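You operate a simulated robot arm through the tools that you are given. There is no shell and no other tool. Be economical: measure what you need, move in short steps, check, and stop when the job is done.

You run a simulated two-armed robot. Do the job below in one go: nothing can be reset, and whatever is moved stays where it is left.

## Task
Centre the marked grain at 1000x and save one picture.
Fine: switch the beam on, and bring the light line to GOOD before you save.

It is judged by the outcome, as a careful person would: the job done as asked, and still so three seconds after it is handed in. It fails if anything else is knocked over, pushed out of place, dropped, spilled or broken.

## Robot
Two 7-joint arms with fingered hands on one trunk, on a base that drives. Base frame: it is fixed to the floor where the robot stands at the start and does not move with it; the origin is under the middle of the robot, x ahead of it, y to its left, z up; the surface under the hand at the start is at about z = 76. Lengths are in cm, angles in degrees, forces in N, time in s.
The left shoulder is at the start at [20, 13.5, 92], the right one opposite. Places, roughly: beam key [70, 10, 80]; focus knob of the knob box [70, 30, 80]; hold key of the desk keyboard [70, 60, 80]; light knob of the knob box [70, 20, 80]; mode knob of the knob box [80, 20, 80]; orange key marked clear [80, 60, 80]; place knob of the knob box [80, 50, 80]; round button [50, 120, 130]; save key of the desk keyboard [70, 60, 80]; scan key [80, 10, 80]; volts knob of the knob box [80, 30, 80]; x knob of the knob box [70, 50, 80]; y knob of the knob box [70, 40, 80]; zoom knob of the knob box [80, 40, 80]. Payload 4 kg a hand.
Tool frame (each hand has its own): the origin (TCP) lies between the finger pads and is the grasp point; the fingertips stand 2.5 cm ahead of it; z points along the fingers, y is the line along which they close. Largest opening 8.8 cm; the body of the gripper starts 2.9 cm behind the TCP. The gripper is a hand of 4 fingers: y runs from the thumb to the fingers, the wrist lies at [-1.3, -10.6, -17.4] in the tool frame, and closing takes about 1.5 s.
Orientation is that of the tool frame in the base frame, as [roll, pitch, yaw] about the fixed x, y, z axes, in that order (R = Rz(yaw) Ry(pitch) Rx(roll)). With the fingers straight down and the wrist toward the robot, the tool's x, y and z point along [0, 1, 0], [1, 0, 0] and [0, 0, -1] of the base frame.

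## Interface
- The arms move only by the tool drive_tool. It takes "left_deltas", "right_deltas" or both (then of equal length, played together; a hand with none holds still); each is a list of rows, each an object of numbers (a shift or turn left out is 0, a gripper value left out holds the last): "rx", "ry", "rz": the turn, a rotation vector about the tool's x, y, z in degrees; "dx", "dy", "dz": the shift along the tool's x, y, z in cm. In form: [{"rx": .., "ry": .., "rz": .., "dx": .., "dy": .., "dz": ..}, ...]. A call has 1 to 12 rows; each row is the pose to reach, as a shift and turn from the pose commanded when the call began, along the tool's axes at that moment. "left_hand" and "right_hand" are, for a hand that has rows, the opening, from 0 (shut) to 1 (fully open), set as the call begins (left out, the last holds). A row lasts 0.2 s, in which the tool goes at most 5 cm and 8.6 degrees; a call with a longer step from one row to the next is refused whole, and so is a gripper value outside its range. Where a pose cannot be reached the arm comes as near as it can. A force on the tool above 40 N (or 10 N above the force at the start of the call, whichever is more), or a blocked arm, ends the call early, and 0.2 s more pass. The fingers move at their own pace (about 15.3 cm/s each) and stop on an object; they squeeze with about 33 N. The grip force told is the motor's: it shows also when the fingers shut on nothing. Time passes only in rows, and 0.2 s behind the last, so rows that repeat a pose let the fingers close. The reply holds the time, the measured pose of the TCP, the force on the tool along the base axes, the opening and the grip force, in the units named above and with some noise, with the torque about the TCP (base axes, N m) and any sound that the robot's microphone picked up.
- Cameras (640 x 400 px; columns grow to the right, rows downward): "scene" is now at [12.26, 5.48, 152.47]; the picture's right is [0.64, -0.77, 0.00], its down [-0.53, -0.44, -0.72] and it looks along [0.55, 0.46, -0.69] (base axes); focal length 264 px, centre (320, 200). "left" rides on the left gripper at [-6.4, -8.3, -9.8] in its tool frame; the picture's right is [-0.62, -0.37, 0.69], its down [0.71, -0.63, 0.30] and it looks along [0.32, 0.68, 0.65] (tool axes); focal length 265 px, centre (320, 200). "right" rides on the right gripper at [6.4, -8.3, -9.8] in its tool frame; the picture's right is [-0.62, 0.37, -0.69], its down [-0.71, -0.63, 0.30] and it looks along [-0.32, 0.68, 0.65] (tool axes); focal length 265 px, centre (320, 200).
- camera(camera): a new picture of that camera. The clock stands still meanwhile.
- lift_body(by): slides the trunk up (or, below 0, down) by that many cm; the arms and the scene camera ride with it, the base frame stays. It gives what a move gives, with no picture.
- roll_base(legs): drives the robot by 1 to 6 legs, each [ahead, left, turn to the left] in cm, cm and degrees, along the robot's own axes; the way and the turn of a leg run together, so that a leg with both is an arc; at most 150 cm and 180 degrees a leg. The arms and the cameras ride along, it lands a little off, and it stops where it bumps. It gives what a move gives.
- finger_targets(index, middle, ring, thumb_bend, thumb_turn, hand): sets how far each is bent, from 0 (flat) to 1 (curled in); at 0.3 the hand is open as for a grip, at 0.7 the pads meet at the TCP. One left out holds its place. A second passes; each finger stops where it meets its share of the squeeze, and holds until it gets a number again. A gripper value or a shape takes the hand back. It gives what a move gives, with no picture; readings hold the bend of each and the force on the fingers (four entries, about 0 where the hand has none), thumb and palm. thumb_turn goes from beside the hand (0) to across from the fingers (1), as for a grip.
- hand_shape(shape, hand): the hand has 4 fingers and takes this shape, open, in about a second: jaw (thumb against the fingers, like two jaws); tri (thumb and two fingers); tip (a fingertip pinch); poke (one finger out to press); point (the index stretched); flat (the hand flat); cup (the hand cupped); fist (a fist). The gripper value then closes the fingers along that shape, each until it touches; the sizes above hold for jaw. It gives what a move gives, with no picture.
- pan_tilt(pan, tilt): turns the head with the scene camera to pan (to the left, within 97 degrees either way) and tilt (down, from -29 to 69), counted from straight ahead of the robot. It gives what a move gives.
- probe_pixels(camera, pixels): there is no depth. For up to 12 entries [column, row, z] of the newest picture of that camera ("zoom" is the newest enlarged one), the place [x, y] in the base frame at which the ray of that pixel passes the height z, good to about 0.2 cm. The clock stands still meanwhile.
- close_up(camera, box): a new picture of the part [left, top, right, bottom] of that camera's present view, enlarged. The clock stands still meanwhile.
- close_job(): hands the job in; it is judged then, once.

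Go step by step. Measure first, check grasps and placings, and put right what went wrong. The budget is 80 turns and 78 pictures, counting those below and the enlarged ones. Unless the task says otherwise, let go and move clear before handing in, and close with one line.

The tools are called after "Request:" by a JSON object that holds its "api" and its "payload". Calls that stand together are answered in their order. drive_tool: Moves the arms, as the interface text tells. Its arguments: {"type":"object","properties":{"left_deltas":{"type":"array"},"left_hand":{"type":"number"},"right_deltas":{"type":"array"},"right_hand":{"type":"number"}},"required":[]} The other tools are called the same way: lift_body (by) slides the trunk up or down; hand_shape (shape, hand) gives the hand a shape; finger_targets (index, middle, ring, thumb_bend, thumb_turn, hand) moves the fingers one by one; roll_base (legs) drives the base; pan_tilt (pan, tilt) turns the head that bears the scene camera; camera (camera) takes a picture; probe_pixels (camera, pixels) gives the place at which the rays of pixels pass given heights; close_up (camera, box) takes an enlarged picture of a part of a camera's view; close_job () hands the job in.

At the start:

```text
time_s: 0.0
left_tcp_pos: [43.02, 42.91, 116.96]
left_tcp_rot: [180.0, 0.0, 90.0]
left_force: [-0.4, -0.5, -0.2]
left_torque: [0.0, -0.03, 0.05]
left_finger_gap: 8.79
left_finger_force: 0.0
left_shape: jaw
left_bend: [0.3, 0.3, 0.3, 0.3, 0.98]
left_finger forces: [0.1, 0.0, 0.0, 0.1, 0.1, 0.0]
right_tcp_pos: [58.98, 9.03, 107.96]
right_tcp_rot: [180.0, 0.0, 90.0]
right_force: [-0.2, -0.6, 0.9]
right_torque: [-0.03, 0.0, 0.02]
right_finger_gap: 8.74
right_finger_force: 0.1
right_shape: jaw
right_bend: [0.3, 0.3, 0.3, 0.3, 0.98]
right_finger forces: [0.1, 0.0, 0.0, 0.0, 0.1, 0.0]
trunk travel left (down, up): [-52.5, 24.5]
robot x, y, heading: [0.05, 0.18, -0.0]
head pan, tilt: [39.9, 43.8]
```

scene: 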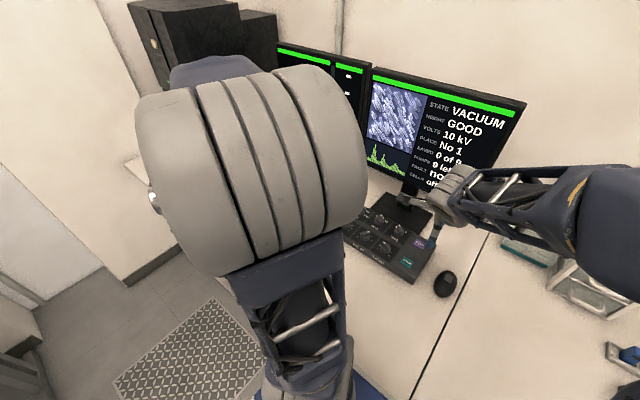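
right: 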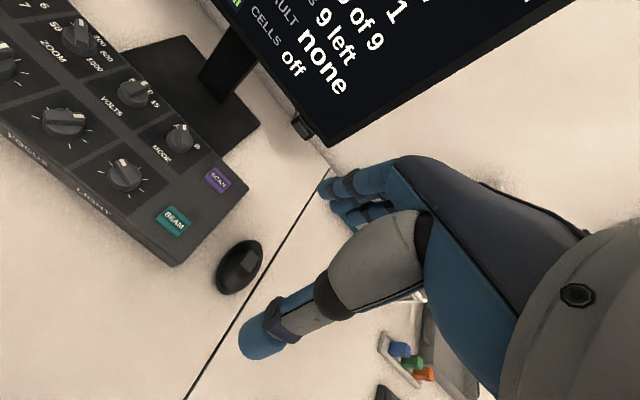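
left: 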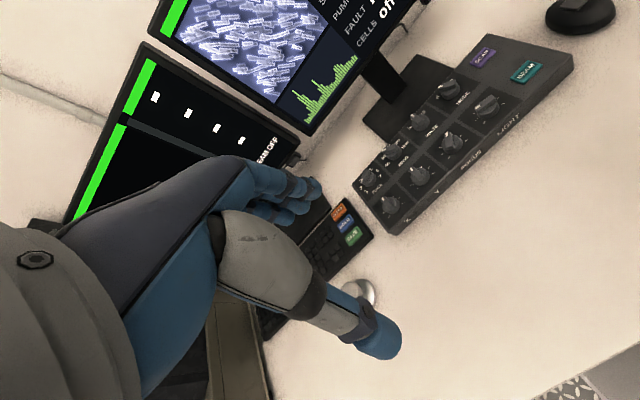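

The left hand hides much of the scene view, while the screen on the right reads VACUUM with the beam off. I'll move the left hand to the side and look at the box.

Request:
{"api": "drive_tool", "payload": {"left_deltas": [{"dx": 5}, {"dx": 10}, {"dx": 15}, {"dx": 20, "dz": 3}, {"dx": 24, "dz": 6}]}}

Request:
{"api": "camera", "payload": {"camera": "scene"}}

Request:
{"api": "close_up", "payload": {"camera": "scene", "box": [260, 30, 540, 205]}}

Request:
{"api": "close_up", "payload": {"camera": "scene", "box": [220, 170, 480, 332]}}

```text
refused: row 4 steps farther than a row can; nothing moved
```

```text
74 pictures are left
```

scene: 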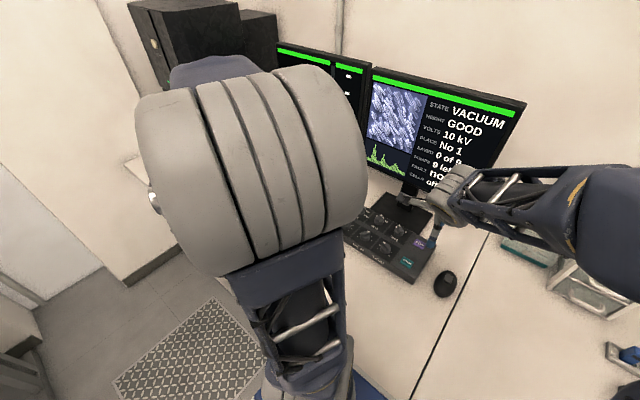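

```text
2.29 times, centred on (400, 118) of scene
```

zoom: 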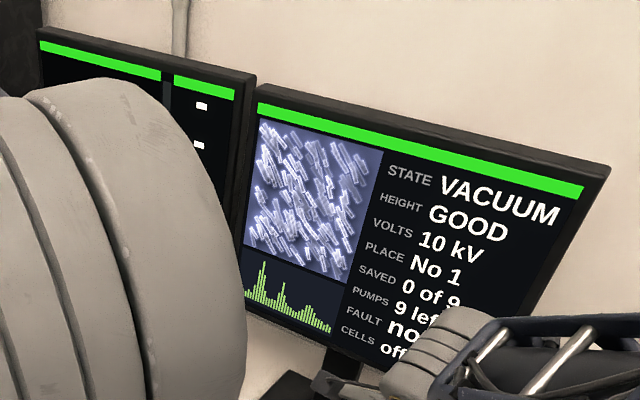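

```text
2.46 times, centred on (350, 251) of scene
```

zoom: 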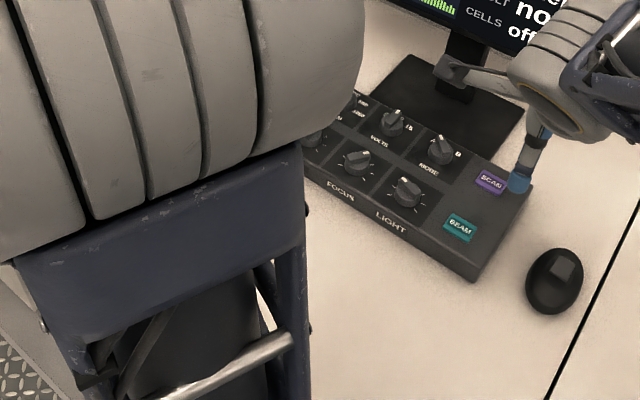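

The left hand didn't move because one step was slightly too long. I'll repeat with shorter steps.

Request:
{"api": "drive_tool", "payload": {"left_deltas": [{"dx": 4.5}, {"dx": 9}, {"dx": 13.5}, {"dx": 18}, {"dx": 22}, {"dx": 25}], "right_deltas": [{"dx": -3}, {"dx": -6}, {"dx": -9}, {"dx": -12}, {"dx": -14}, {"dx": -15}]}}

Request:
{"api": "camera", "payload": {"camera": "scene"}}

Request:
{"api": "camera", "payload": {"camera": "left"}}

```text
time_s: 1.4
left_tcp_pos: [42.88, 68.01, 117.09]
left_tcp_rot: [179.9, 0.0, 90.0]
left_force: [0.3, -0.1, 0.0]
left_torque: [0.03, 0.0, 0.01]
left_finger_gap: 8.76
left_finger_force: 0.1
left_shape: jaw
left_bend: [0.3, 0.3, 0.3, 0.3, 0.98]
left_finger forces: [0.0, 0.0, 0.0, 0.1, 0.1, 0.1]
right_tcp_pos: [58.88, -5.91, 107.88]
right_tcp_rot: [179.9, 0.0, 90.0]
right_force: [0.5, -0.2, 0.5]
right_torque: [0.03, 0.01, 0.01]
right_finger_gap: 8.78
right_finger_force: 0.0
right_shape: jaw
right_bend: [0.3, 0.3, 0.3, 0.3, 0.98]
right_finger forces: [0.0, 0.0, 0.0, 0.0, 0.0, 0.0]
trunk travel left (down, up): [-52.5, 24.5]
robot x, y, heading: [-0.23, 0.29, 0.1]
head pan, tilt: [39.9, 43.8]
```

```text
71 pictures are left
```

scene: 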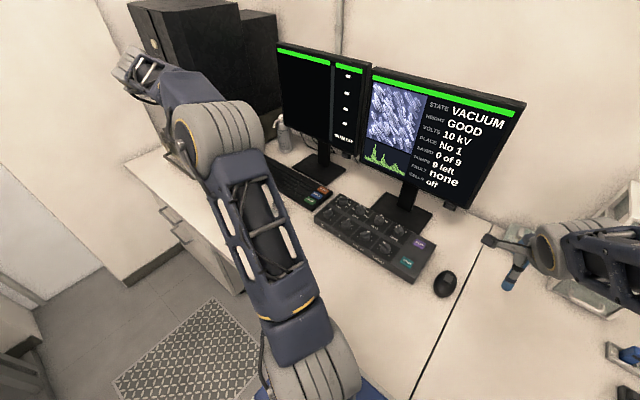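

```text
70 pictures are left
```

left: 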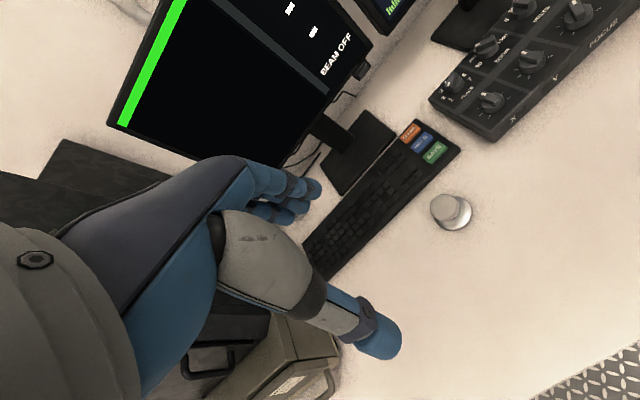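

Now the box, keyboard and both screens are in clear view. I'll zoom in on each.

Request:
{"api": "close_up", "payload": {"camera": "scene", "box": [270, 40, 530, 202]}}

Request:
{"api": "close_up", "payload": {"camera": "scene", "box": [300, 180, 460, 280]}}

Request:
{"api": "probe_pixels", "payload": {"camera": "zoom", "pixels": [[320, 200, 80]]}}

```text
2.46 times, centred on (400, 121) of scene
```

zoom: 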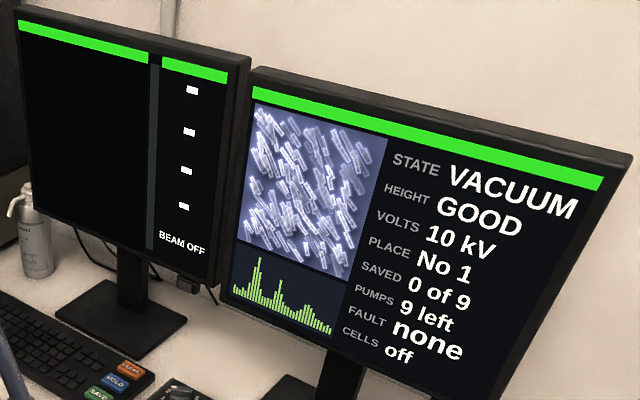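

```text
4.00 times, centred on (380, 230) of scene
```

zoom: 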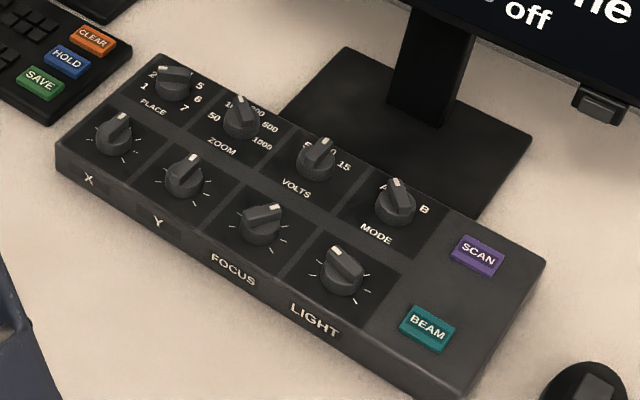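

```text
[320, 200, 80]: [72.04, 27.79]
```

I'll get coordinates of the keys and knobs from this enlarged view.

Request:
{"api": "probe_pixels", "payload": {"camera": "zoom", "pixels": [[428, 325, 80], [477, 251, 80], [343, 268, 80], [260, 225, 80], [184, 178, 80], [113, 135, 80], [173, 83, 80], [240, 117, 80], [315, 158, 80], [395, 203, 80], [40, 80, 78], [462, 398, 76]]}}

Request:
{"api": "close_up", "payload": {"camera": "left", "box": [400, 0, 640, 150]}}

Request:
{"api": "camera", "payload": {"camera": "right"}}

```text
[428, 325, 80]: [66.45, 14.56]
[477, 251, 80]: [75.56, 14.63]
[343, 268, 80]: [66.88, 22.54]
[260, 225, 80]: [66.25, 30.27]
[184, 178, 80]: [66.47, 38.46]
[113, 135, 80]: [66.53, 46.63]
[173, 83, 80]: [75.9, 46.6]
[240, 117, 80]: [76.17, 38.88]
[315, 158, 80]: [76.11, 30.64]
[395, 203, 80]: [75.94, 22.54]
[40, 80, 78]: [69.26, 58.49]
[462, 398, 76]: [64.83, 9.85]
```

```text
2.67 times, centred on (520, 75) of left
```

zoom: 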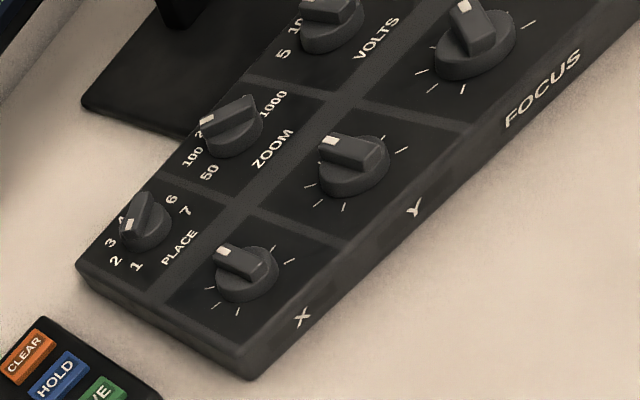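

```text
66 pictures are left
```

right: 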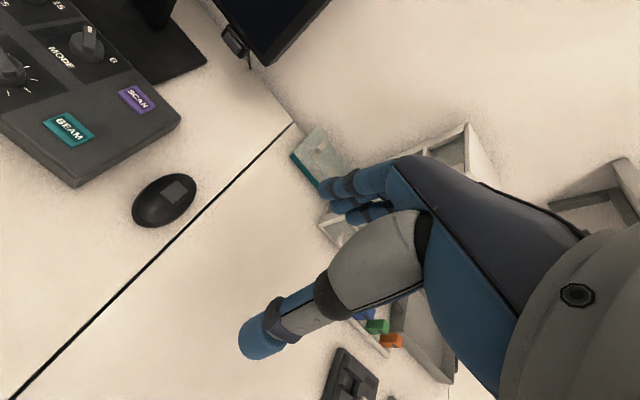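

BEAM lies at about (66.5, 14.5) and the knobs are roughly 8 cm apart. I'll put the right hand in poke shape and see where its fingertip is.

Request:
{"api": "hand_shape", "payload": {"shape": "poke", "hand": "right"}}

Request:
{"api": "camera", "payload": {"camera": "right"}}

Request:
{"api": "close_up", "payload": {"camera": "scene", "box": [440, 190, 640, 315]}}

```text
time_s: 2.3
left_tcp_pos: [42.91, 67.93, 116.86]
left_tcp_rot: [-180.0, 0.0, 90.0]
left_force: [-0.4, -0.6, -1.5]
left_torque: [0.02, -0.02, -0.01]
left_finger_gap: 8.78
left_finger_force: 0.0
left_shape: jaw
left_bend: [0.3, 0.3, 0.3, 0.3, 0.98]
left_finger forces: [0.0, 0.0, 0.0, 0.0, 0.0, 0.0]
right_tcp_pos: [58.98, -5.81, 108.02]
right_tcp_rot: [-180.0, 0.1, 90.0]
right_force: [0.4, -0.9, 0.0]
right_torque: [-0.02, -0.01, 0.01]
right_finger_gap: 0.0
right_finger_force: 0.0
right_shape: poke
right_bend: [0.7, 0.7, 0.99, 1.0, 1.0]
right_finger forces: [0.1, 0.1, 0.0, 0.0, 0.1, 0.0]
trunk travel left (down, up): [-52.5, 24.5]
robot x, y, heading: [-0.09, 0.1, -0.1]
head pan, tilt: [39.9, 43.8]
```

```text
65 pictures are left
```

right: 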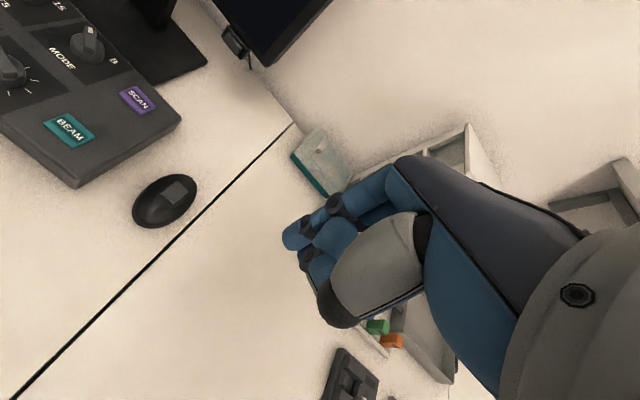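

```text
3.20 times, centred on (540, 252) of scene
```

zoom: 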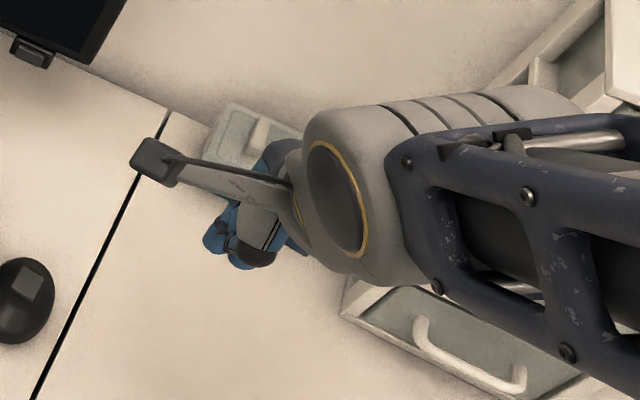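

The hand's fingertip shows at about (292,238) in the right picture, close to the tool axis. I'll enlarge it to see which fingers stick out.

Request:
{"api": "close_up", "payload": {"camera": "right", "box": [230, 150, 470, 350]}}

Request:
{"api": "hand_shape", "payload": {"shape": "point", "hand": "right"}}

Request:
{"api": "close_up", "payload": {"camera": "right", "box": [230, 150, 470, 350]}}

```text
2.00 times, centred on (350, 250) of right
```

zoom: 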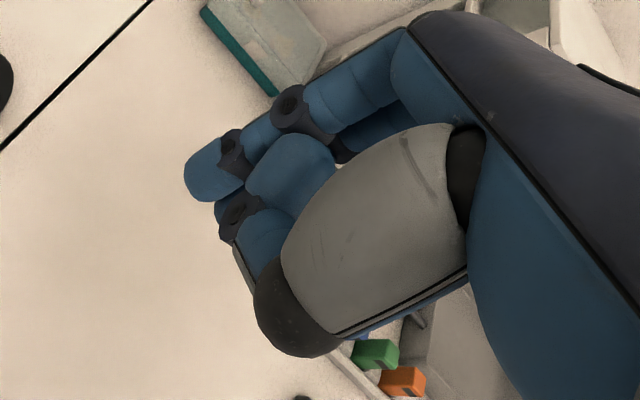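

```text
time_s: 3.2
left_tcp_pos: [42.81, 68.16, 116.83]
left_tcp_rot: [180.0, 0.0, 90.0]
left_force: [-1.5, 0.3, -0.2]
left_torque: [-0.01, 0.0, -0.02]
left_finger_gap: 8.75
left_finger_force: 0.0
left_shape: jaw
left_bend: [0.3, 0.3, 0.3, 0.3, 0.98]
left_finger forces: [0.1, 0.0, 0.1, 0.0, 0.0, 0.0]
right_tcp_pos: [58.85, -5.84, 107.68]
right_tcp_rot: [180.0, -0.1, 90.1]
right_force: [0.5, 0.4, -0.5]
right_torque: [-0.05, 0.0, -0.02]
right_finger_gap: 0.0
right_finger_force: 0.0
right_shape: point
right_bend: [0.2, 1.0, 1.0, 0.98, 0.88]
right_finger forces: [0.0, 0.0, 0.0, 0.1, 0.0, 0.0]
trunk travel left (down, up): [-52.5, 24.5]
robot x, y, heading: [-0.22, 0.11, -0.0]
head pan, tilt: [39.9, 43.8]
```

```text
2.00 times, centred on (350, 250) of right
```

zoom: 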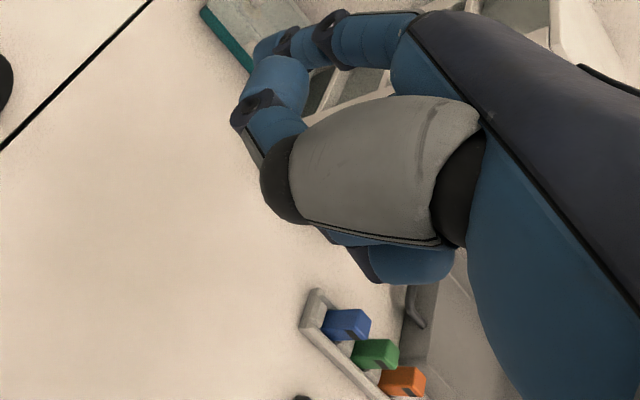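

Poke suits pressing better than point. I'll go back to poke and hover about 10 cm above the BEAM key.

Request:
{"api": "hand_shape", "payload": {"shape": "poke", "hand": "right"}}

Request:
{"api": "drive_tool", "payload": {"right_deltas": [{"dx": 4, "dy": 1.5}, {"dx": 8, "dy": 3}, {"dx": 12, "dy": 4.5}, {"dx": 16, "dy": 6}, {"dx": 20.3, "dy": 7.6}, {"dx": 20.3, "dy": 7.6, "dz": 4.5}, {"dx": 20.3, "dy": 7.6, "dz": 9}, {"dx": 20.3, "dy": 7.6, "dz": 13.5}, {"dx": 20.3, "dy": 7.6, "dz": 18}, {"dx": 20.3, "dy": 7.6, "dz": 18}]}}

Request:
{"api": "close_up", "payload": {"camera": "right", "box": [160, 100, 480, 300]}}

Request:
{"api": "camera", "payload": {"camera": "scene"}}

```text
time_s: 4.1
left_tcp_pos: [42.97, 68.04, 116.88]
left_tcp_rot: [-179.9, 0.0, 90.0]
left_force: [0.0, 0.3, -0.2]
left_torque: [0.02, -0.02, 0.01]
left_finger_gap: 8.77
left_finger_force: 0.1
left_shape: jaw
left_bend: [0.3, 0.3, 0.3, 0.3, 0.98]
left_finger forces: [0.0, 0.1, 0.0, 0.0, 0.0, 0.0]
right_tcp_pos: [58.86, -5.89, 107.87]
right_tcp_rot: [180.0, 0.0, 90.0]
right_force: [-0.3, 0.6, -0.4]
right_torque: [0.0, 0.02, -0.02]
right_finger_gap: 0.02
right_finger_force: 0.0
right_shape: poke
right_bend: [0.7, 0.7, 0.99, 1.0, 1.0]
right_finger forces: [0.1, 0.0, 0.0, 0.0, 0.1, 0.0]
trunk travel left (down, up): [-52.5, 24.5]
robot x, y, heading: [0.04, -0.23, -0.2]
head pan, tilt: [39.9, 43.8]
```

```text
time_s: 6.3
left_tcp_pos: [42.85, 68.14, 116.9]
left_tcp_rot: [-179.9, 0.0, 90.0]
left_force: [0.2, -0.4, -0.9]
left_torque: [0.03, 0.03, -0.01]
left_finger_gap: 8.74
left_finger_force: 0.0
left_shape: jaw
left_bend: [0.3, 0.3, 0.3, 0.3, 0.98]
left_finger forces: [0.0, 0.0, 0.0, 0.0, 0.0, 0.0]
right_tcp_pos: [66.83, 14.98, 89.96]
right_tcp_rot: [-179.9, 0.1, 90.0]
right_force: [-0.3, 0.0, -0.6]
right_torque: [0.02, 0.0, 0.02]
right_finger_gap: 0.02
right_finger_force: 0.1
right_shape: poke
right_bend: [0.7, 0.7, 0.99, 1.0, 1.0]
right_finger forces: [0.1, 0.1, 0.0, 0.0, 0.0, 0.0]
trunk travel left (down, up): [-52.5, 24.5]
robot x, y, heading: [0.1, -0.08, -0.2]
head pan, tilt: [39.9, 43.8]
```

```text
2.00 times, centred on (320, 200) of right
```

zoom: 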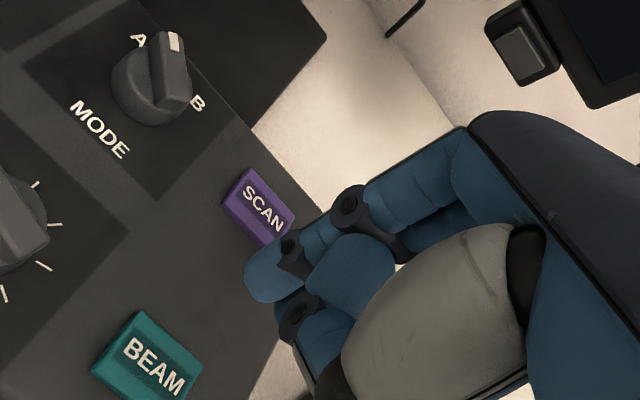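

```text
60 pictures are left
```

scene: 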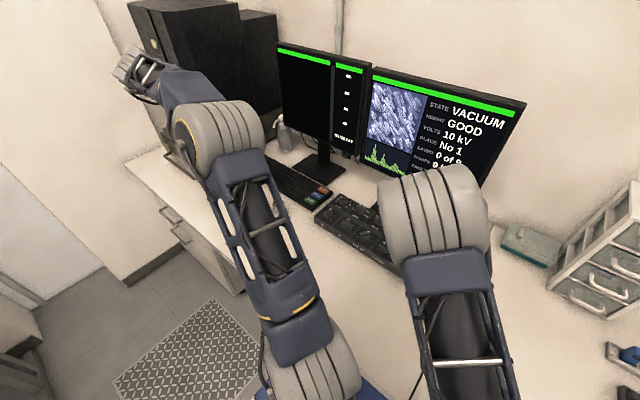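

The TCP reads (66.8, 15.0, 90), and BEAM appears at about (150,358) in the enlarged right picture. I'll probe it from here for a better fix.

Request:
{"api": "camera", "payload": {"camera": "right"}}

Request:
{"api": "probe_pixels", "payload": {"camera": "right", "pixels": [[233, 279, 79], [233, 279, 80], [289, 203, 79], [290, 240, 87.5]]}}

```text
59 pictures are left
```

right: 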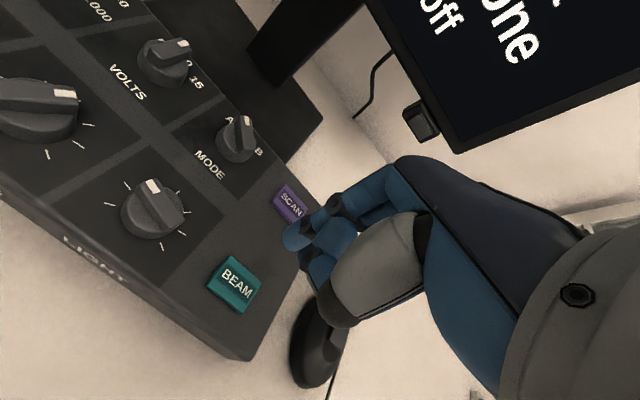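

```text
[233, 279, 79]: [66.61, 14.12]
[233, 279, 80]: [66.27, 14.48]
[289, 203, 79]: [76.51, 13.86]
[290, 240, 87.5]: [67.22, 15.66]
```

The tip sits about 0.7 cm left of the tool axis, so I'll shift by (-0.7, -1.3) and go down to about 0.5 cm above the key.

Request:
{"api": "drive_tool", "payload": {"right_deltas": [{"dx": -1.3, "dy": -0.7, "dz": 2}, {"dx": -1.3, "dy": -0.7, "dz": 5}, {"dx": -1.3, "dy": -0.7, "dz": 6.5}, {"dx": -1.3, "dy": -0.7, "dz": 7}, {"dx": -1.3, "dy": -0.7, "dz": 7}]}}

Request:
{"api": "close_up", "payload": {"camera": "right", "box": [160, 130, 480, 330]}}

```text
time_s: 7.5
left_tcp_pos: [42.86, 68.08, 116.89]
left_tcp_rot: [-179.8, 0.1, 90.1]
left_force: [-0.5, -0.5, -0.3]
left_torque: [0.03, 0.02, 0.01]
left_finger_gap: 8.73
left_finger_force: 0.0
left_shape: jaw
left_bend: [0.3, 0.3, 0.3, 0.3, 0.98]
left_finger forces: [0.1, 0.0, 0.0, 0.0, 0.0, 0.0]
right_tcp_pos: [66.32, 13.08, 82.97]
right_tcp_rot: [-179.9, 0.0, 89.9]
right_force: [0.6, -0.9, 1.2]
right_torque: [0.0, -0.01, 0.0]
right_finger_gap: 0.0
right_finger_force: 0.2
right_shape: poke
right_bend: [0.7, 0.7, 0.99, 1.0, 1.0]
right_finger forces: [0.0, 1.3, 0.1, 0.0, 0.0, 0.0]
trunk travel left (down, up): [-52.5, 24.5]
robot x, y, heading: [0.08, 0.22, -0.3]
head pan, tilt: [39.9, 43.8]
heard: click
```

```text
2.00 times, centred on (320, 230) of right
```

zoom: 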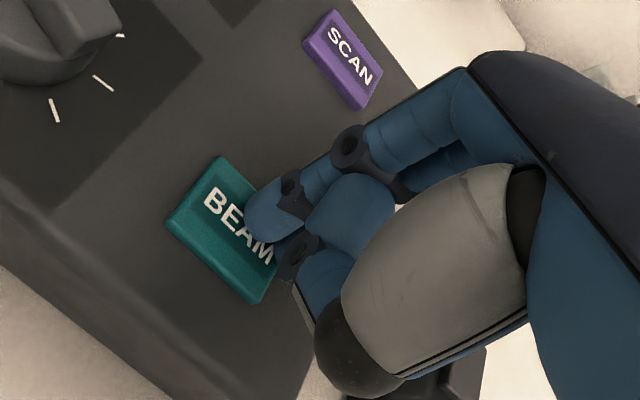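

A click was heard and a finger reads 1.3 N, so BEAM was pressed. I'll lift and check the screens.

Request:
{"api": "drive_tool", "payload": {"right_deltas": [{"dz": -2}, {"dz": -6}, {"dz": -9}, {"dz": -9}]}}

Request:
{"api": "close_up", "payload": {"camera": "scene", "box": [270, 40, 530, 202]}}

```text
time_s: 8.5
left_tcp_pos: [42.93, 68.02, 116.9]
left_tcp_rot: [180.0, -0.1, 90.0]
left_force: [-0.6, -0.4, 0.3]
left_torque: [0.04, -0.01, 0.02]
left_finger_gap: 8.72
left_finger_force: 0.0
left_shape: jaw
left_bend: [0.3, 0.3, 0.3, 0.3, 0.98]
left_finger forces: [0.0, 0.0, 0.1, 0.0, 0.0, 0.0]
right_tcp_pos: [65.94, 12.99, 91.97]
right_tcp_rot: [-180.0, 0.0, 90.0]
right_force: [-0.2, 0.3, 0.3]
right_torque: [0.01, -0.01, -0.04]
right_finger_gap: 0.0
right_finger_force: 0.1
right_shape: poke
right_bend: [0.7, 0.7, 0.99, 1.0, 1.0]
right_finger forces: [0.0, 0.0, 0.0, 0.1, 0.1, 0.1]
trunk travel left (down, up): [-52.5, 24.5]
robot x, y, heading: [-0.15, -0.04, -0.2]
head pan, tilt: [39.9, 43.8]
```

```text
2.46 times, centred on (400, 121) of scene
```

zoom: 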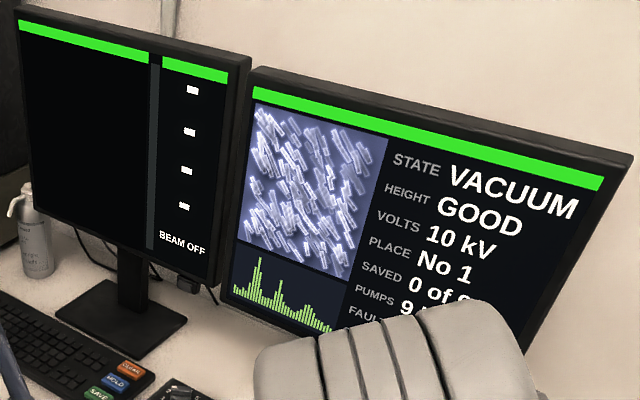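

The left screen still says BEAM OFF. I'll wait about a second and look again, in case it lags.

Request:
{"api": "drive_tool", "payload": {"right_deltas": [{}, {}, {}, {}, {}, {}]}}

Request:
{"api": "close_up", "payload": {"camera": "scene", "box": [270, 40, 530, 202]}}

```text
time_s: 9.9
left_tcp_pos: [42.82, 68.07, 116.79]
left_tcp_rot: [-180.0, 0.0, 89.9]
left_force: [-1.2, 0.3, 0.1]
left_torque: [-0.01, -0.02, 0.01]
left_finger_gap: 8.75
left_finger_force: 0.1
left_shape: jaw
left_bend: [0.3, 0.3, 0.3, 0.3, 0.98]
left_finger forces: [0.0, 0.0, 0.1, 0.1, 0.0, 0.0]
right_tcp_pos: [65.74, 12.98, 91.82]
right_tcp_rot: [180.0, 0.0, 90.0]
right_force: [-0.6, 0.0, -0.1]
right_torque: [-0.03, 0.01, 0.01]
right_finger_gap: 0.0
right_finger_force: 0.0
right_shape: poke
right_bend: [0.7, 0.7, 0.99, 1.0, 1.0]
right_finger forces: [0.1, 0.0, 0.1, 0.0, 0.0, 0.1]
trunk travel left (down, up): [-52.5, 24.5]
robot x, y, heading: [-0.02, 0.26, 0.2]
head pan, tilt: [39.9, 43.8]
```

```text
2.46 times, centred on (400, 121) of scene
```

zoom: 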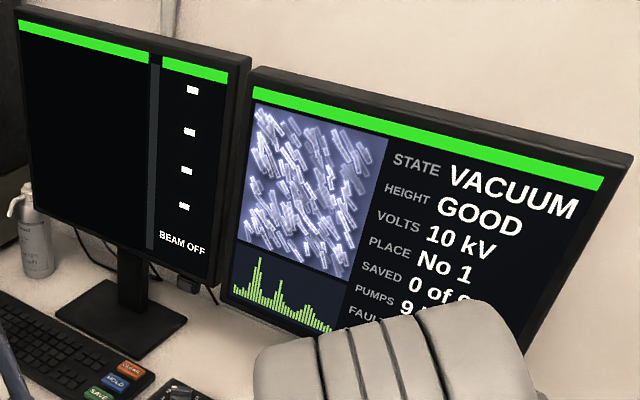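

Still BEAM OFF, so the first touch was probably too light and off centre. I'll press again, slightly more central and 1 cm deeper, holding briefly.

Request:
{"api": "drive_tool", "payload": {"right_deltas": [{"dx": 0.7, "dy": 0.4, "dz": 4}, {"dx": 0.7, "dy": 0.4, "dz": 8}, {"dx": 0.7, "dy": 0.4, "dz": 9}, {"dx": 0.7, "dy": 0.4, "dz": 9.5}, {"dx": 0.7, "dy": 0.4, "dz": 9.8}, {"dx": 0.7, "dy": 0.4, "dz": 9.8}]}}

Request:
{"api": "close_up", "payload": {"camera": "scene", "box": [270, 40, 530, 202]}}

Request:
{"api": "close_up", "payload": {"camera": "right", "box": [160, 130, 480, 330]}}

```text
time_s: 11.4
left_tcp_pos: [42.75, 68.01, 116.87]
left_tcp_rot: [179.9, 0.0, 90.0]
left_force: [-0.7, -0.8, 0.2]
left_torque: [0.01, -0.02, -0.02]
left_finger_gap: 8.77
left_finger_force: 0.0
left_shape: jaw
left_bend: [0.3, 0.3, 0.3, 0.3, 0.98]
left_finger forces: [0.0, 0.0, 0.1, 0.0, 0.1, 0.0]
right_tcp_pos: [66.72, 14.12, 82.54]
right_tcp_rot: [179.3, -0.6, 90.0]
right_force: [-1.2, -0.8, 20.5]
right_torque: [-0.03, -0.06, -0.05]
right_finger_gap: 0.01
right_finger_force: 0.0
right_shape: poke
right_bend: [0.7, 0.7, 0.99, 1.0, 1.0]
right_finger forces: [12.3, 8.2, 0.1, 0.1, 0.0, 0.1]
trunk travel left (down, up): [-52.5, 24.5]
robot x, y, heading: [-0.26, -0.19, 0.0]
head pan, tilt: [39.9, 43.8]
heard: click
stopped in row 6 (right hand): the force on the tool passed its limit at 41 N (the readings are from after the stop); the commanded pose is now the measured one
```

```text
2.46 times, centred on (400, 121) of scene
```

zoom: 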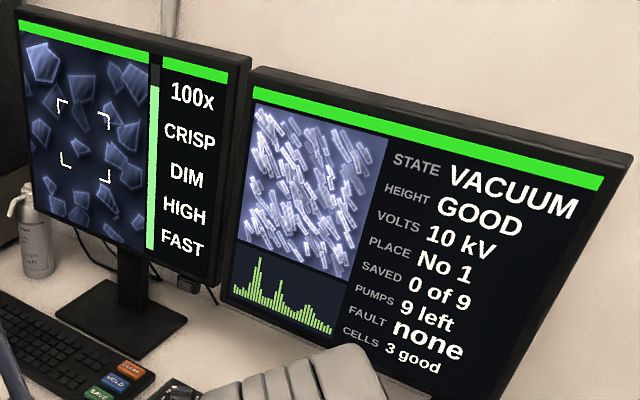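

```text
2.00 times, centred on (320, 230) of right
```

zoom: 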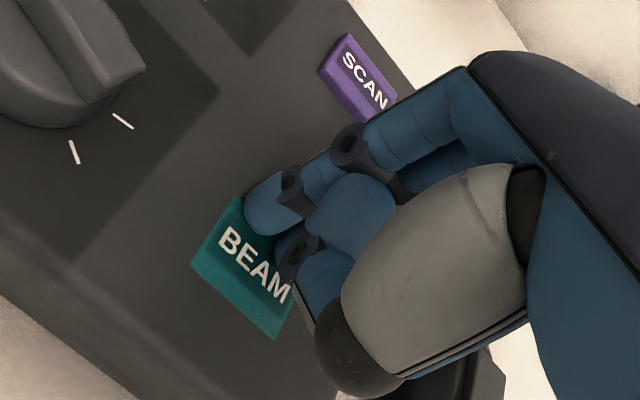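

The beam is on: 100x, CRISP, DIM, HIGH, FAST. I'll lift off and look closely at the left screen to find the marked grain.

Request:
{"api": "drive_tool", "payload": {"right_deltas": [{"dz": -2}, {"dz": -6}, {"dz": -10}, {"dz": -14}, {"dz": -14}]}}

Request:
{"api": "close_up", "payload": {"camera": "scene", "box": [272, 42, 372, 152]}}

```text
time_s: 12.6
left_tcp_pos: [42.81, 67.99, 116.89]
left_tcp_rot: [-180.0, 0.0, 90.0]
left_force: [0.3, -0.7, -0.3]
left_torque: [-0.04, -0.02, -0.03]
left_finger_gap: 8.76
left_finger_force: 0.0
left_shape: jaw
left_bend: [0.3, 0.3, 0.3, 0.3, 0.98]
left_finger forces: [0.0, 0.0, 0.1, 0.0, 0.0, 0.1]
right_tcp_pos: [66.71, 14.08, 96.42]
right_tcp_rot: [179.6, -0.2, 90.0]
right_force: [-0.2, 0.4, -0.8]
right_torque: [-0.03, 0.0, 0.0]
right_finger_gap: 0.01
right_finger_force: 0.1
right_shape: poke
right_bend: [0.7, 0.7, 0.99, 1.0, 1.0]
right_finger forces: [0.0, 0.0, 0.1, 0.1, 0.1, 0.0]
trunk travel left (down, up): [-52.5, 24.5]
robot x, y, heading: [0.26, -0.07, -0.0]
head pan, tilt: [39.9, 43.8]
```

```text
3.64 times, centred on (322, 97) of scene
```

zoom: 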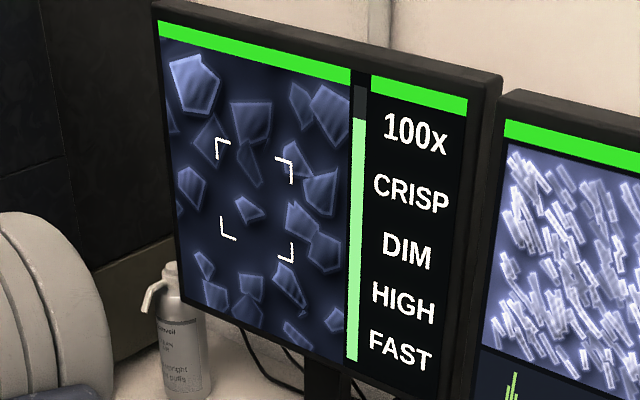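

The light line reads DIM and a small grain sits inside corner brackets near the centre (248,207). I'll park the right hand clear, shape the left hand as a fingertip pinch, and bring it above the ZOOM knob.

Request:
{"api": "hand_shape", "payload": {"shape": "tip", "hand": "left"}}

Request:
{"api": "drive_tool", "payload": {"right_deltas": [{"dz": -3, "dx": -4}, {"dz": -6, "dx": -8}, {"dz": -9, "dx": -12}, {"dz": -10, "dx": -16}, {"dz": -10, "dx": -20}, {"dz": -10, "dx": -22}, {"dz": -10, "dx": -24, "dy": -2}, {"dz": -10, "dx": -26, "dy": -5}, {"dz": -10, "dx": -26, "dy": -5}, {"dz": -10, "dx": -26, "dy": -5}], "left_deltas": [{"dx": -3, "dy": 3.3}, {"dx": -6, "dy": 6.6}, {"dx": -9, "dy": 9.9}, {"dx": -12, "dy": 13.2}, {"dx": -15, "dy": 16.5}, {"dx": -18, "dy": 19.8}, {"dx": -21, "dy": 23, "dz": 2}, {"dx": -24, "dy": 26, "dz": 4}, {"dx": -27, "dy": 28.5, "dz": 7}, {"dx": -29, "dy": 30, "dz": 10}]}}

Request:
{"api": "camera", "payload": {"camera": "left"}}

Request:
{"api": "camera", "payload": {"camera": "scene"}}

```text
time_s: 13.5
left_tcp_pos: [42.9, 68.04, 116.89]
left_tcp_rot: [-180.0, 0.0, 90.1]
left_force: [-0.3, 0.2, 0.6]
left_torque: [-0.04, -0.03, -0.01]
left_finger_gap: 8.76
left_finger_force: 0.0
left_shape: tip
left_bend: [0.3, 0.98, 0.99, 0.3, 0.98]
left_finger forces: [0.0, 0.1, 0.0, 0.0, 0.0, 0.0]
right_tcp_pos: [66.72, 14.02, 96.38]
right_tcp_rot: [179.5, -0.3, 89.9]
right_force: [-0.2, 1.1, -0.2]
right_torque: [0.02, -0.02, -0.01]
right_finger_gap: 0.0
right_finger_force: 0.1
right_shape: poke
right_bend: [0.7, 0.7, 0.99, 1.0, 1.0]
right_finger forces: [0.0, 0.0, 0.0, 0.1, 0.0, 0.0]
trunk travel left (down, up): [-52.5, 24.5]
robot x, y, heading: [0.17, -0.02, 0.3]
head pan, tilt: [39.9, 43.8]
```

```text
time_s: 15.7
left_tcp_pos: [72.76, 39.06, 107.17]
left_tcp_rot: [179.9, 0.0, 90.0]
left_force: [0.1, -0.6, -0.6]
left_torque: [0.01, 0.0, 0.02]
left_finger_gap: 8.78
left_finger_force: 0.1
left_shape: tip
left_bend: [0.3, 0.98, 0.99, 0.3, 0.98]
left_finger forces: [0.0, 0.1, 0.0, 0.1, 0.0, 0.0]
right_tcp_pos: [61.44, -12.08, 106.16]
right_tcp_rot: [179.7, -0.4, 90.0]
right_force: [-0.2, 0.0, 1.1]
right_torque: [-0.03, 0.03, 0.0]
right_finger_gap: 0.0
right_finger_force: 0.1
right_shape: poke
right_bend: [0.7, 0.7, 0.99, 1.0, 1.0]
right_finger forces: [0.0, 0.1, 0.0, 0.0, 0.0, 0.0]
trunk travel left (down, up): [-52.5, 24.5]
robot x, y, heading: [0.17, 0.12, -0.0]
head pan, tilt: [39.9, 43.8]
```

```text
52 pictures are left
```

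left: 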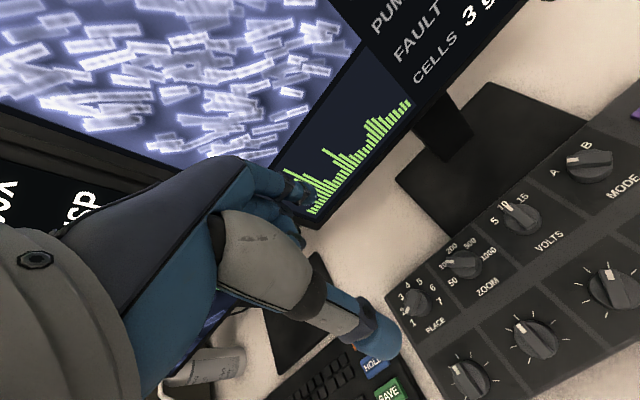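

```text
51 pictures are left
```

scene: 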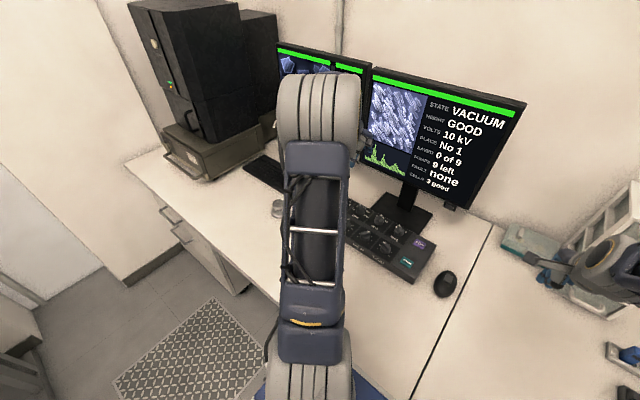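

From here the knob legends can be read: ZOOM has 50, 100, 200, 500 and 1000. I'll enlarge to read the pointers exactly.

Request:
{"api": "close_up", "payload": {"camera": "left", "box": [384, 120, 640, 280]}}

Request:
{"api": "probe_pixels", "payload": {"camera": "left", "pixels": [[462, 262, 80], [462, 262, 81], [446, 265, 81], [452, 281, 79], [452, 247, 79], [469, 243, 79], [487, 253, 79], [446, 262, 79]]}}

```text
2.50 times, centred on (512, 200) of left
```

zoom: 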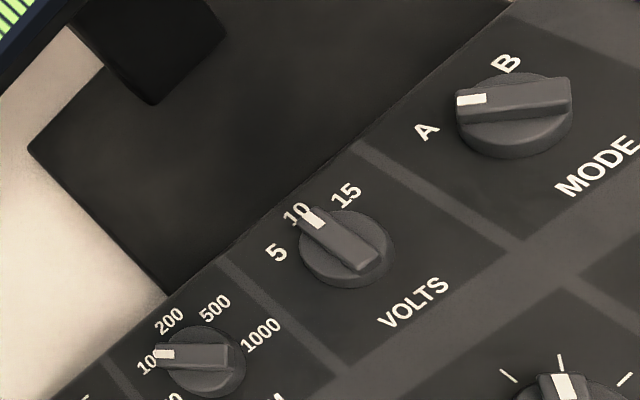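

```text
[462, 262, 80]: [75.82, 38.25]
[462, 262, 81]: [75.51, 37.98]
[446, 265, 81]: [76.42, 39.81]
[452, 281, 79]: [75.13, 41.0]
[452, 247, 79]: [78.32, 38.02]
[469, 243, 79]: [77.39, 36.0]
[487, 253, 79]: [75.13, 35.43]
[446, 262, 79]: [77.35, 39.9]
```

The ZOOM pointer is on 100, about 50 degrees left of straight ahead, and 1000 is about 100 degrees to the right. I'll come lower over the knob at about (75.9, 38.5), turned 40 degrees so the pinch straddles its ridge.

Request:
{"api": "drive_tool", "payload": {"left_deltas": [{"rz": 8, "dy": 1, "dz": 3}, {"rz": 16, "dy": 2, "dx": -0.3, "dz": 6}, {"rz": 24, "dy": 3.1, "dx": -0.6, "dz": 9}, {"rz": 32, "dy": 3.1, "dx": -0.6, "dz": 12}, {"rz": 40, "dy": 3.1, "dx": -0.6, "dz": 15}, {"rz": 40, "dy": 3.1, "dx": -0.6, "dz": 17}, {"rz": 40, "dy": 3.1, "dx": -0.6, "dz": 18}, {"rz": 40, "dy": 3.1, "dx": -0.6, "dz": 18}], "left_hand": 0.65}}

Request:
{"api": "camera", "payload": {"camera": "left"}}

Request:
{"api": "camera", "payload": {"camera": "scene"}}

```text
time_s: 17.5
left_tcp_pos: [75.99, 38.46, 88.76]
left_tcp_rot: [-180.0, 0.0, 50.0]
left_force: [0.0, -0.4, -0.4]
left_torque: [-0.02, 0.04, 0.03]
left_finger_gap: 5.76
left_finger_force: 0.1
left_shape: tip
left_bend: [0.29, 0.98, 0.99, 0.61, 1.0]
left_finger forces: [0.0, 0.0, 0.1, 0.1, 0.1, 0.0]
right_tcp_pos: [61.49, -12.1, 106.07]
right_tcp_rot: [179.6, -0.3, 90.1]
right_force: [0.3, -0.4, 0.0]
right_torque: [0.0, 0.0, 0.01]
right_finger_gap: 0.01
right_finger_force: 0.0
right_shape: poke
right_bend: [0.7, 0.7, 0.99, 1.0, 1.0]
right_finger forces: [0.1, 0.0, 0.0, 0.0, 0.0, 0.0]
trunk travel left (down, up): [-52.5, 24.5]
robot x, y, heading: [-0.21, 0.0, -0.1]
head pan, tilt: [39.9, 43.8]
```

```text
49 pictures are left
```

left: 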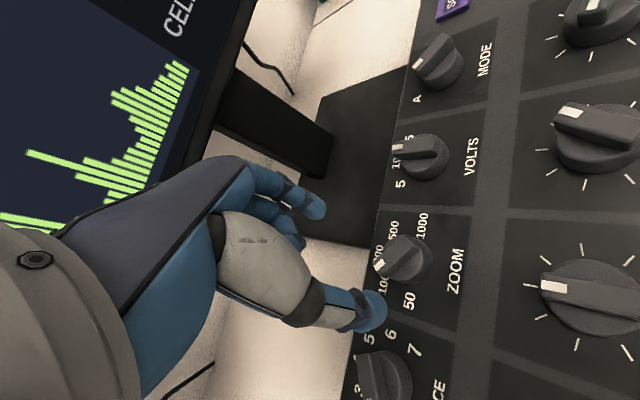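

```text
48 pictures are left
```

scene: 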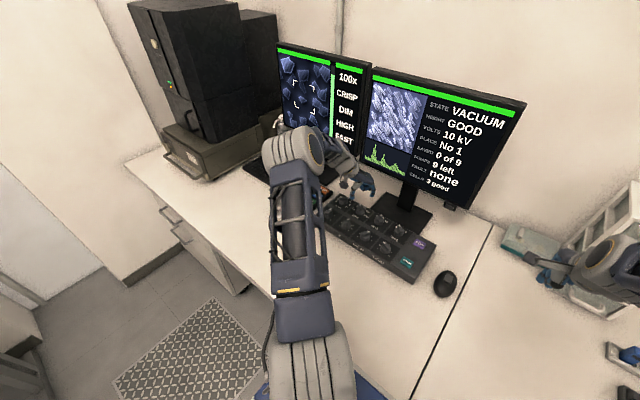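

Both screens stay visible with the hand low. The ZOOM ridge centre shows at (403,258); I'll probe it to centre the pinch.

Request:
{"api": "probe_pixels", "payload": {"camera": "left", "pixels": [[403, 257, 81], [403, 257, 82], [408, 262, 80], [380, 268, 82], [425, 249, 82], [370, 312, 86.3], [313, 208, 86.3]]}}

Request:
{"api": "close_up", "payload": {"camera": "left", "box": [280, 180, 480, 340]}}

```text
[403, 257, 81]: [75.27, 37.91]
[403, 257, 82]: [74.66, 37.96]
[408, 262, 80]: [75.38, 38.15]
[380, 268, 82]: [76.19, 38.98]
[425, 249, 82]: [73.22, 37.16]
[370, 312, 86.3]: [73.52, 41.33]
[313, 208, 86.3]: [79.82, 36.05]
```

```text
2.50 times, centred on (380, 260) of left
```

zoom: 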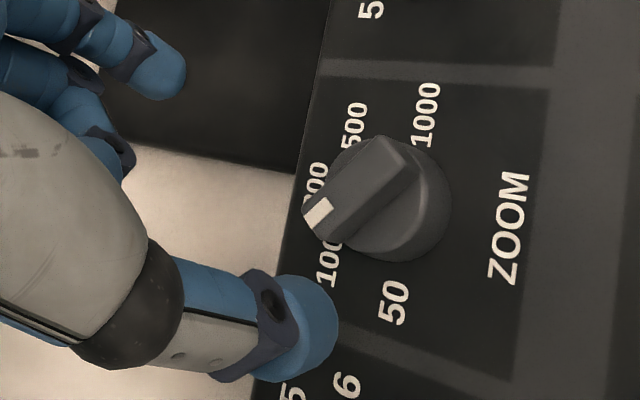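

The pinch midpoint is about (76.7, 38.7) and the knob about (75.3, 38.1). I'll probe the labels for accurate stop angles.

Request:
{"api": "probe_pixels", "payload": {"camera": "left", "pixels": [[409, 301, 79.5], [383, 285, 79.5], [378, 256, 79.5], [394, 229, 79.5], [423, 225, 79.5], [410, 262, 79.5]]}}

```text
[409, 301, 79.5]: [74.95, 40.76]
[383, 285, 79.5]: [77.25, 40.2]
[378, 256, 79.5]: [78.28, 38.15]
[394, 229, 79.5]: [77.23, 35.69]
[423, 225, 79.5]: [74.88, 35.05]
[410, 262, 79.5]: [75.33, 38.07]
```

The stops are about 50 degrees apart, from -100 (50) to +100 (1000), around (75.4, 38.0). I'll centre, descend with fingertips to about z 80.3, and close.

Request:
{"api": "drive_tool", "payload": {"left_deltas": [{"rz": 3, "dx": -0.8, "dy": -0.25, "dz": 1}, {"rz": 3, "dx": -0.8, "dy": -0.25, "dz": 2.5}, {"rz": 3, "dx": -0.8, "dy": -0.25, "dz": 4}, {"rz": 3, "dx": -0.8, "dy": -0.25, "dz": 5}, {"rz": 3, "dx": -0.8, "dy": -0.25, "dz": 5.7}, {"rz": 3, "dx": -0.8, "dy": -0.25, "dz": 5.7}]}}

Request:
{"api": "close_up", "payload": {"camera": "left", "box": [240, 150, 480, 350]}}

```text
time_s: 18.9
left_tcp_pos: [75.19, 37.96, 83.15]
left_tcp_rot: [179.9, -0.1, 46.9]
left_force: [-0.3, 0.5, -0.1]
left_torque: [0.0, 0.01, 0.0]
left_finger_gap: 5.75
left_finger_force: 0.1
left_shape: tip
left_bend: [0.29, 0.98, 0.99, 0.61, 1.0]
left_finger forces: [0.0, 0.0, 0.0, 0.1, 0.0, 0.0]
right_tcp_pos: [61.33, -12.09, 106.05]
right_tcp_rot: [179.6, -0.3, 90.0]
right_force: [0.1, 0.1, -1.0]
right_torque: [-0.01, 0.0, -0.01]
right_finger_gap: 0.01
right_finger_force: 0.1
right_shape: poke
right_bend: [0.7, 0.7, 0.99, 1.0, 1.0]
right_finger forces: [0.0, 0.0, 0.0, 0.1, 0.0, 0.0]
trunk travel left (down, up): [-52.5, 24.5]
robot x, y, heading: [-0.29, 0.43, -0.0]
head pan, tilt: [39.9, 43.8]
```

```text
2.00 times, centred on (360, 250) of left
```

zoom: 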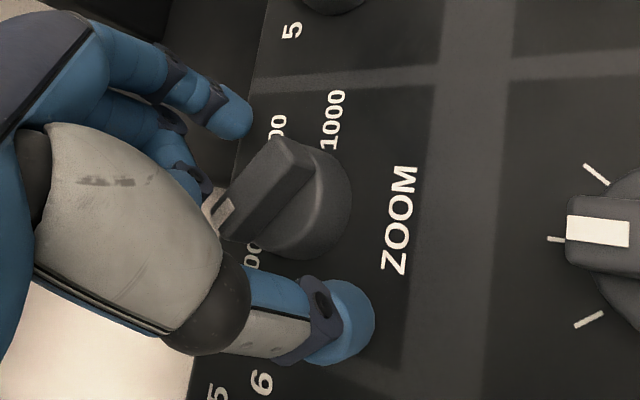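

The index tip (235,115) and thumb (345,320) straddle the knob ridge. I'll close the pinch.

Request:
{"api": "drive_tool", "payload": {"left_deltas": [{}, {}, {}, {}, {}, {}, {}], "left_hand": 0}}

Request:
{"api": "close_up", "payload": {"camera": "left", "box": [240, 150, 480, 350]}}

```text
time_s: 20.5
left_tcp_pos: [75.16, 37.99, 83.38]
left_tcp_rot: [180.0, 0.0, 47.0]
left_force: [-1.4, 1.6, -0.1]
left_torque: [-0.03, 0.04, -0.03]
left_finger_gap: 2.58
left_finger_force: 33.1
left_shape: tip
left_bend: [0.74, 1.0, 1.0, 0.74, 1.0]
left_finger forces: [28.2, 0.1, 0.1, 0.0, 29.5, 0.0]
right_tcp_pos: [61.37, -12.14, 106.11]
right_tcp_rot: [179.5, -0.4, 90.0]
right_force: [0.1, -0.2, -0.1]
right_torque: [-0.04, 0.0, 0.01]
right_finger_gap: 0.01
right_finger_force: 0.0
right_shape: poke
right_bend: [0.7, 0.7, 0.99, 1.0, 1.0]
right_finger forces: [0.0, 0.0, 0.1, 0.0, 0.0, 0.1]
trunk travel left (down, up): [-52.5, 24.5]
robot x, y, heading: [0.2, 0.18, 0.1]
head pan, tilt: [39.9, 43.8]
```

```text
2.00 times, centred on (360, 250) of left
```

zoom: 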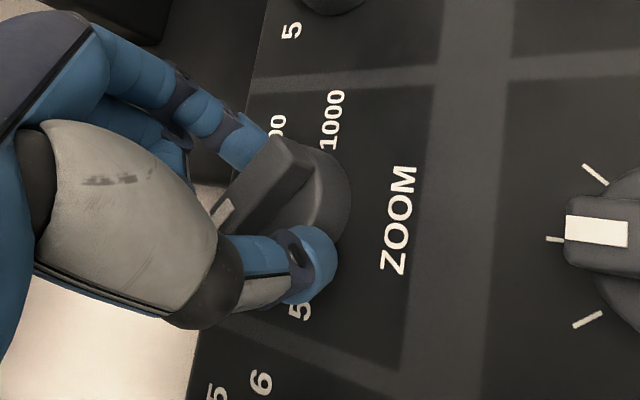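

It's held (29 N each side, gap 2.58). I'll turn 50 degrees clockwise and check the reading.

Request:
{"api": "drive_tool", "payload": {"left_deltas": [{"rz": 8}, {"rz": 16}, {"rz": 24}, {"rz": 32}, {"rz": 40}, {"rz": 46}, {"rz": 52}, {"rz": 52}]}}

Request:
{"api": "camera", "payload": {"camera": "scene"}}

Request:
{"api": "close_up", "payload": {"camera": "left", "box": [240, 150, 480, 350]}}

```text
time_s: 22.3
left_tcp_pos: [75.29, 37.99, 83.15]
left_tcp_rot: [-180.0, 0.0, -5.0]
left_force: [-1.9, 0.9, 5.6]
left_torque: [0.01, 0.05, 0.0]
left_finger_gap: 2.63
left_finger_force: 33.2
left_shape: tip
left_bend: [0.74, 1.0, 1.0, 0.74, 1.0]
left_finger forces: [29.7, 0.1, 0.0, 0.0, 31.0, 0.0]
right_tcp_pos: [61.38, -12.18, 106.09]
right_tcp_rot: [179.6, -0.4, 89.9]
right_force: [-0.7, 0.5, -0.2]
right_torque: [-0.01, 0.02, 0.0]
right_finger_gap: 0.02
right_finger_force: 0.2
right_shape: poke
right_bend: [0.7, 0.7, 0.99, 1.0, 1.0]
right_finger forces: [0.1, 0.0, 0.0, 0.0, 0.0, 0.1]
trunk travel left (down, up): [-52.5, 24.5]
robot x, y, heading: [0.25, 0.08, -0.1]
head pan, tilt: [39.9, 43.8]
```

```text
44 pictures are left
```

scene: 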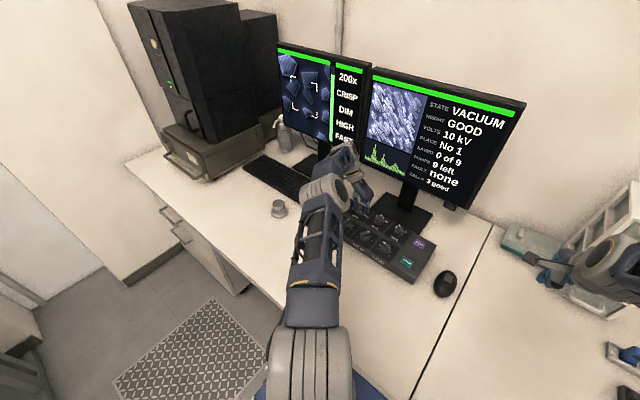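

```text
2.00 times, centred on (360, 250) of left
```

zoom: 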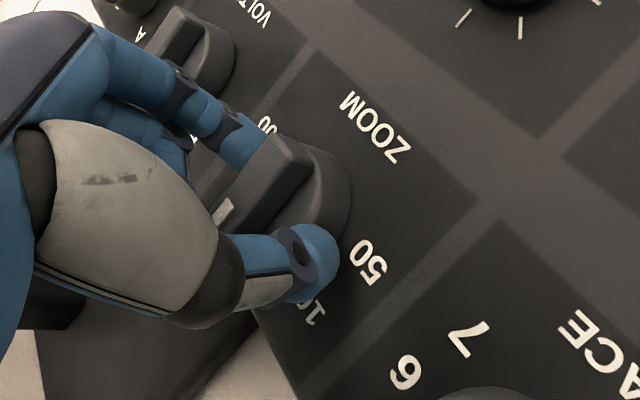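

It now reads 200x and the knob follows the hand. I'll look at the image before zooming further.

Request:
{"api": "close_up", "payload": {"camera": "scene", "box": [272, 42, 372, 152]}}

```text
3.64 times, centred on (322, 97) of scene
```

zoom: 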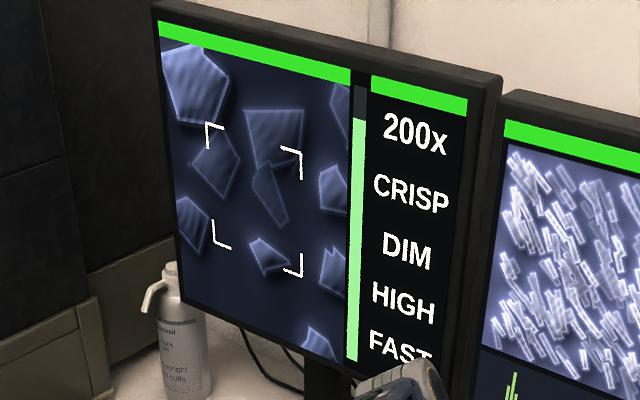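

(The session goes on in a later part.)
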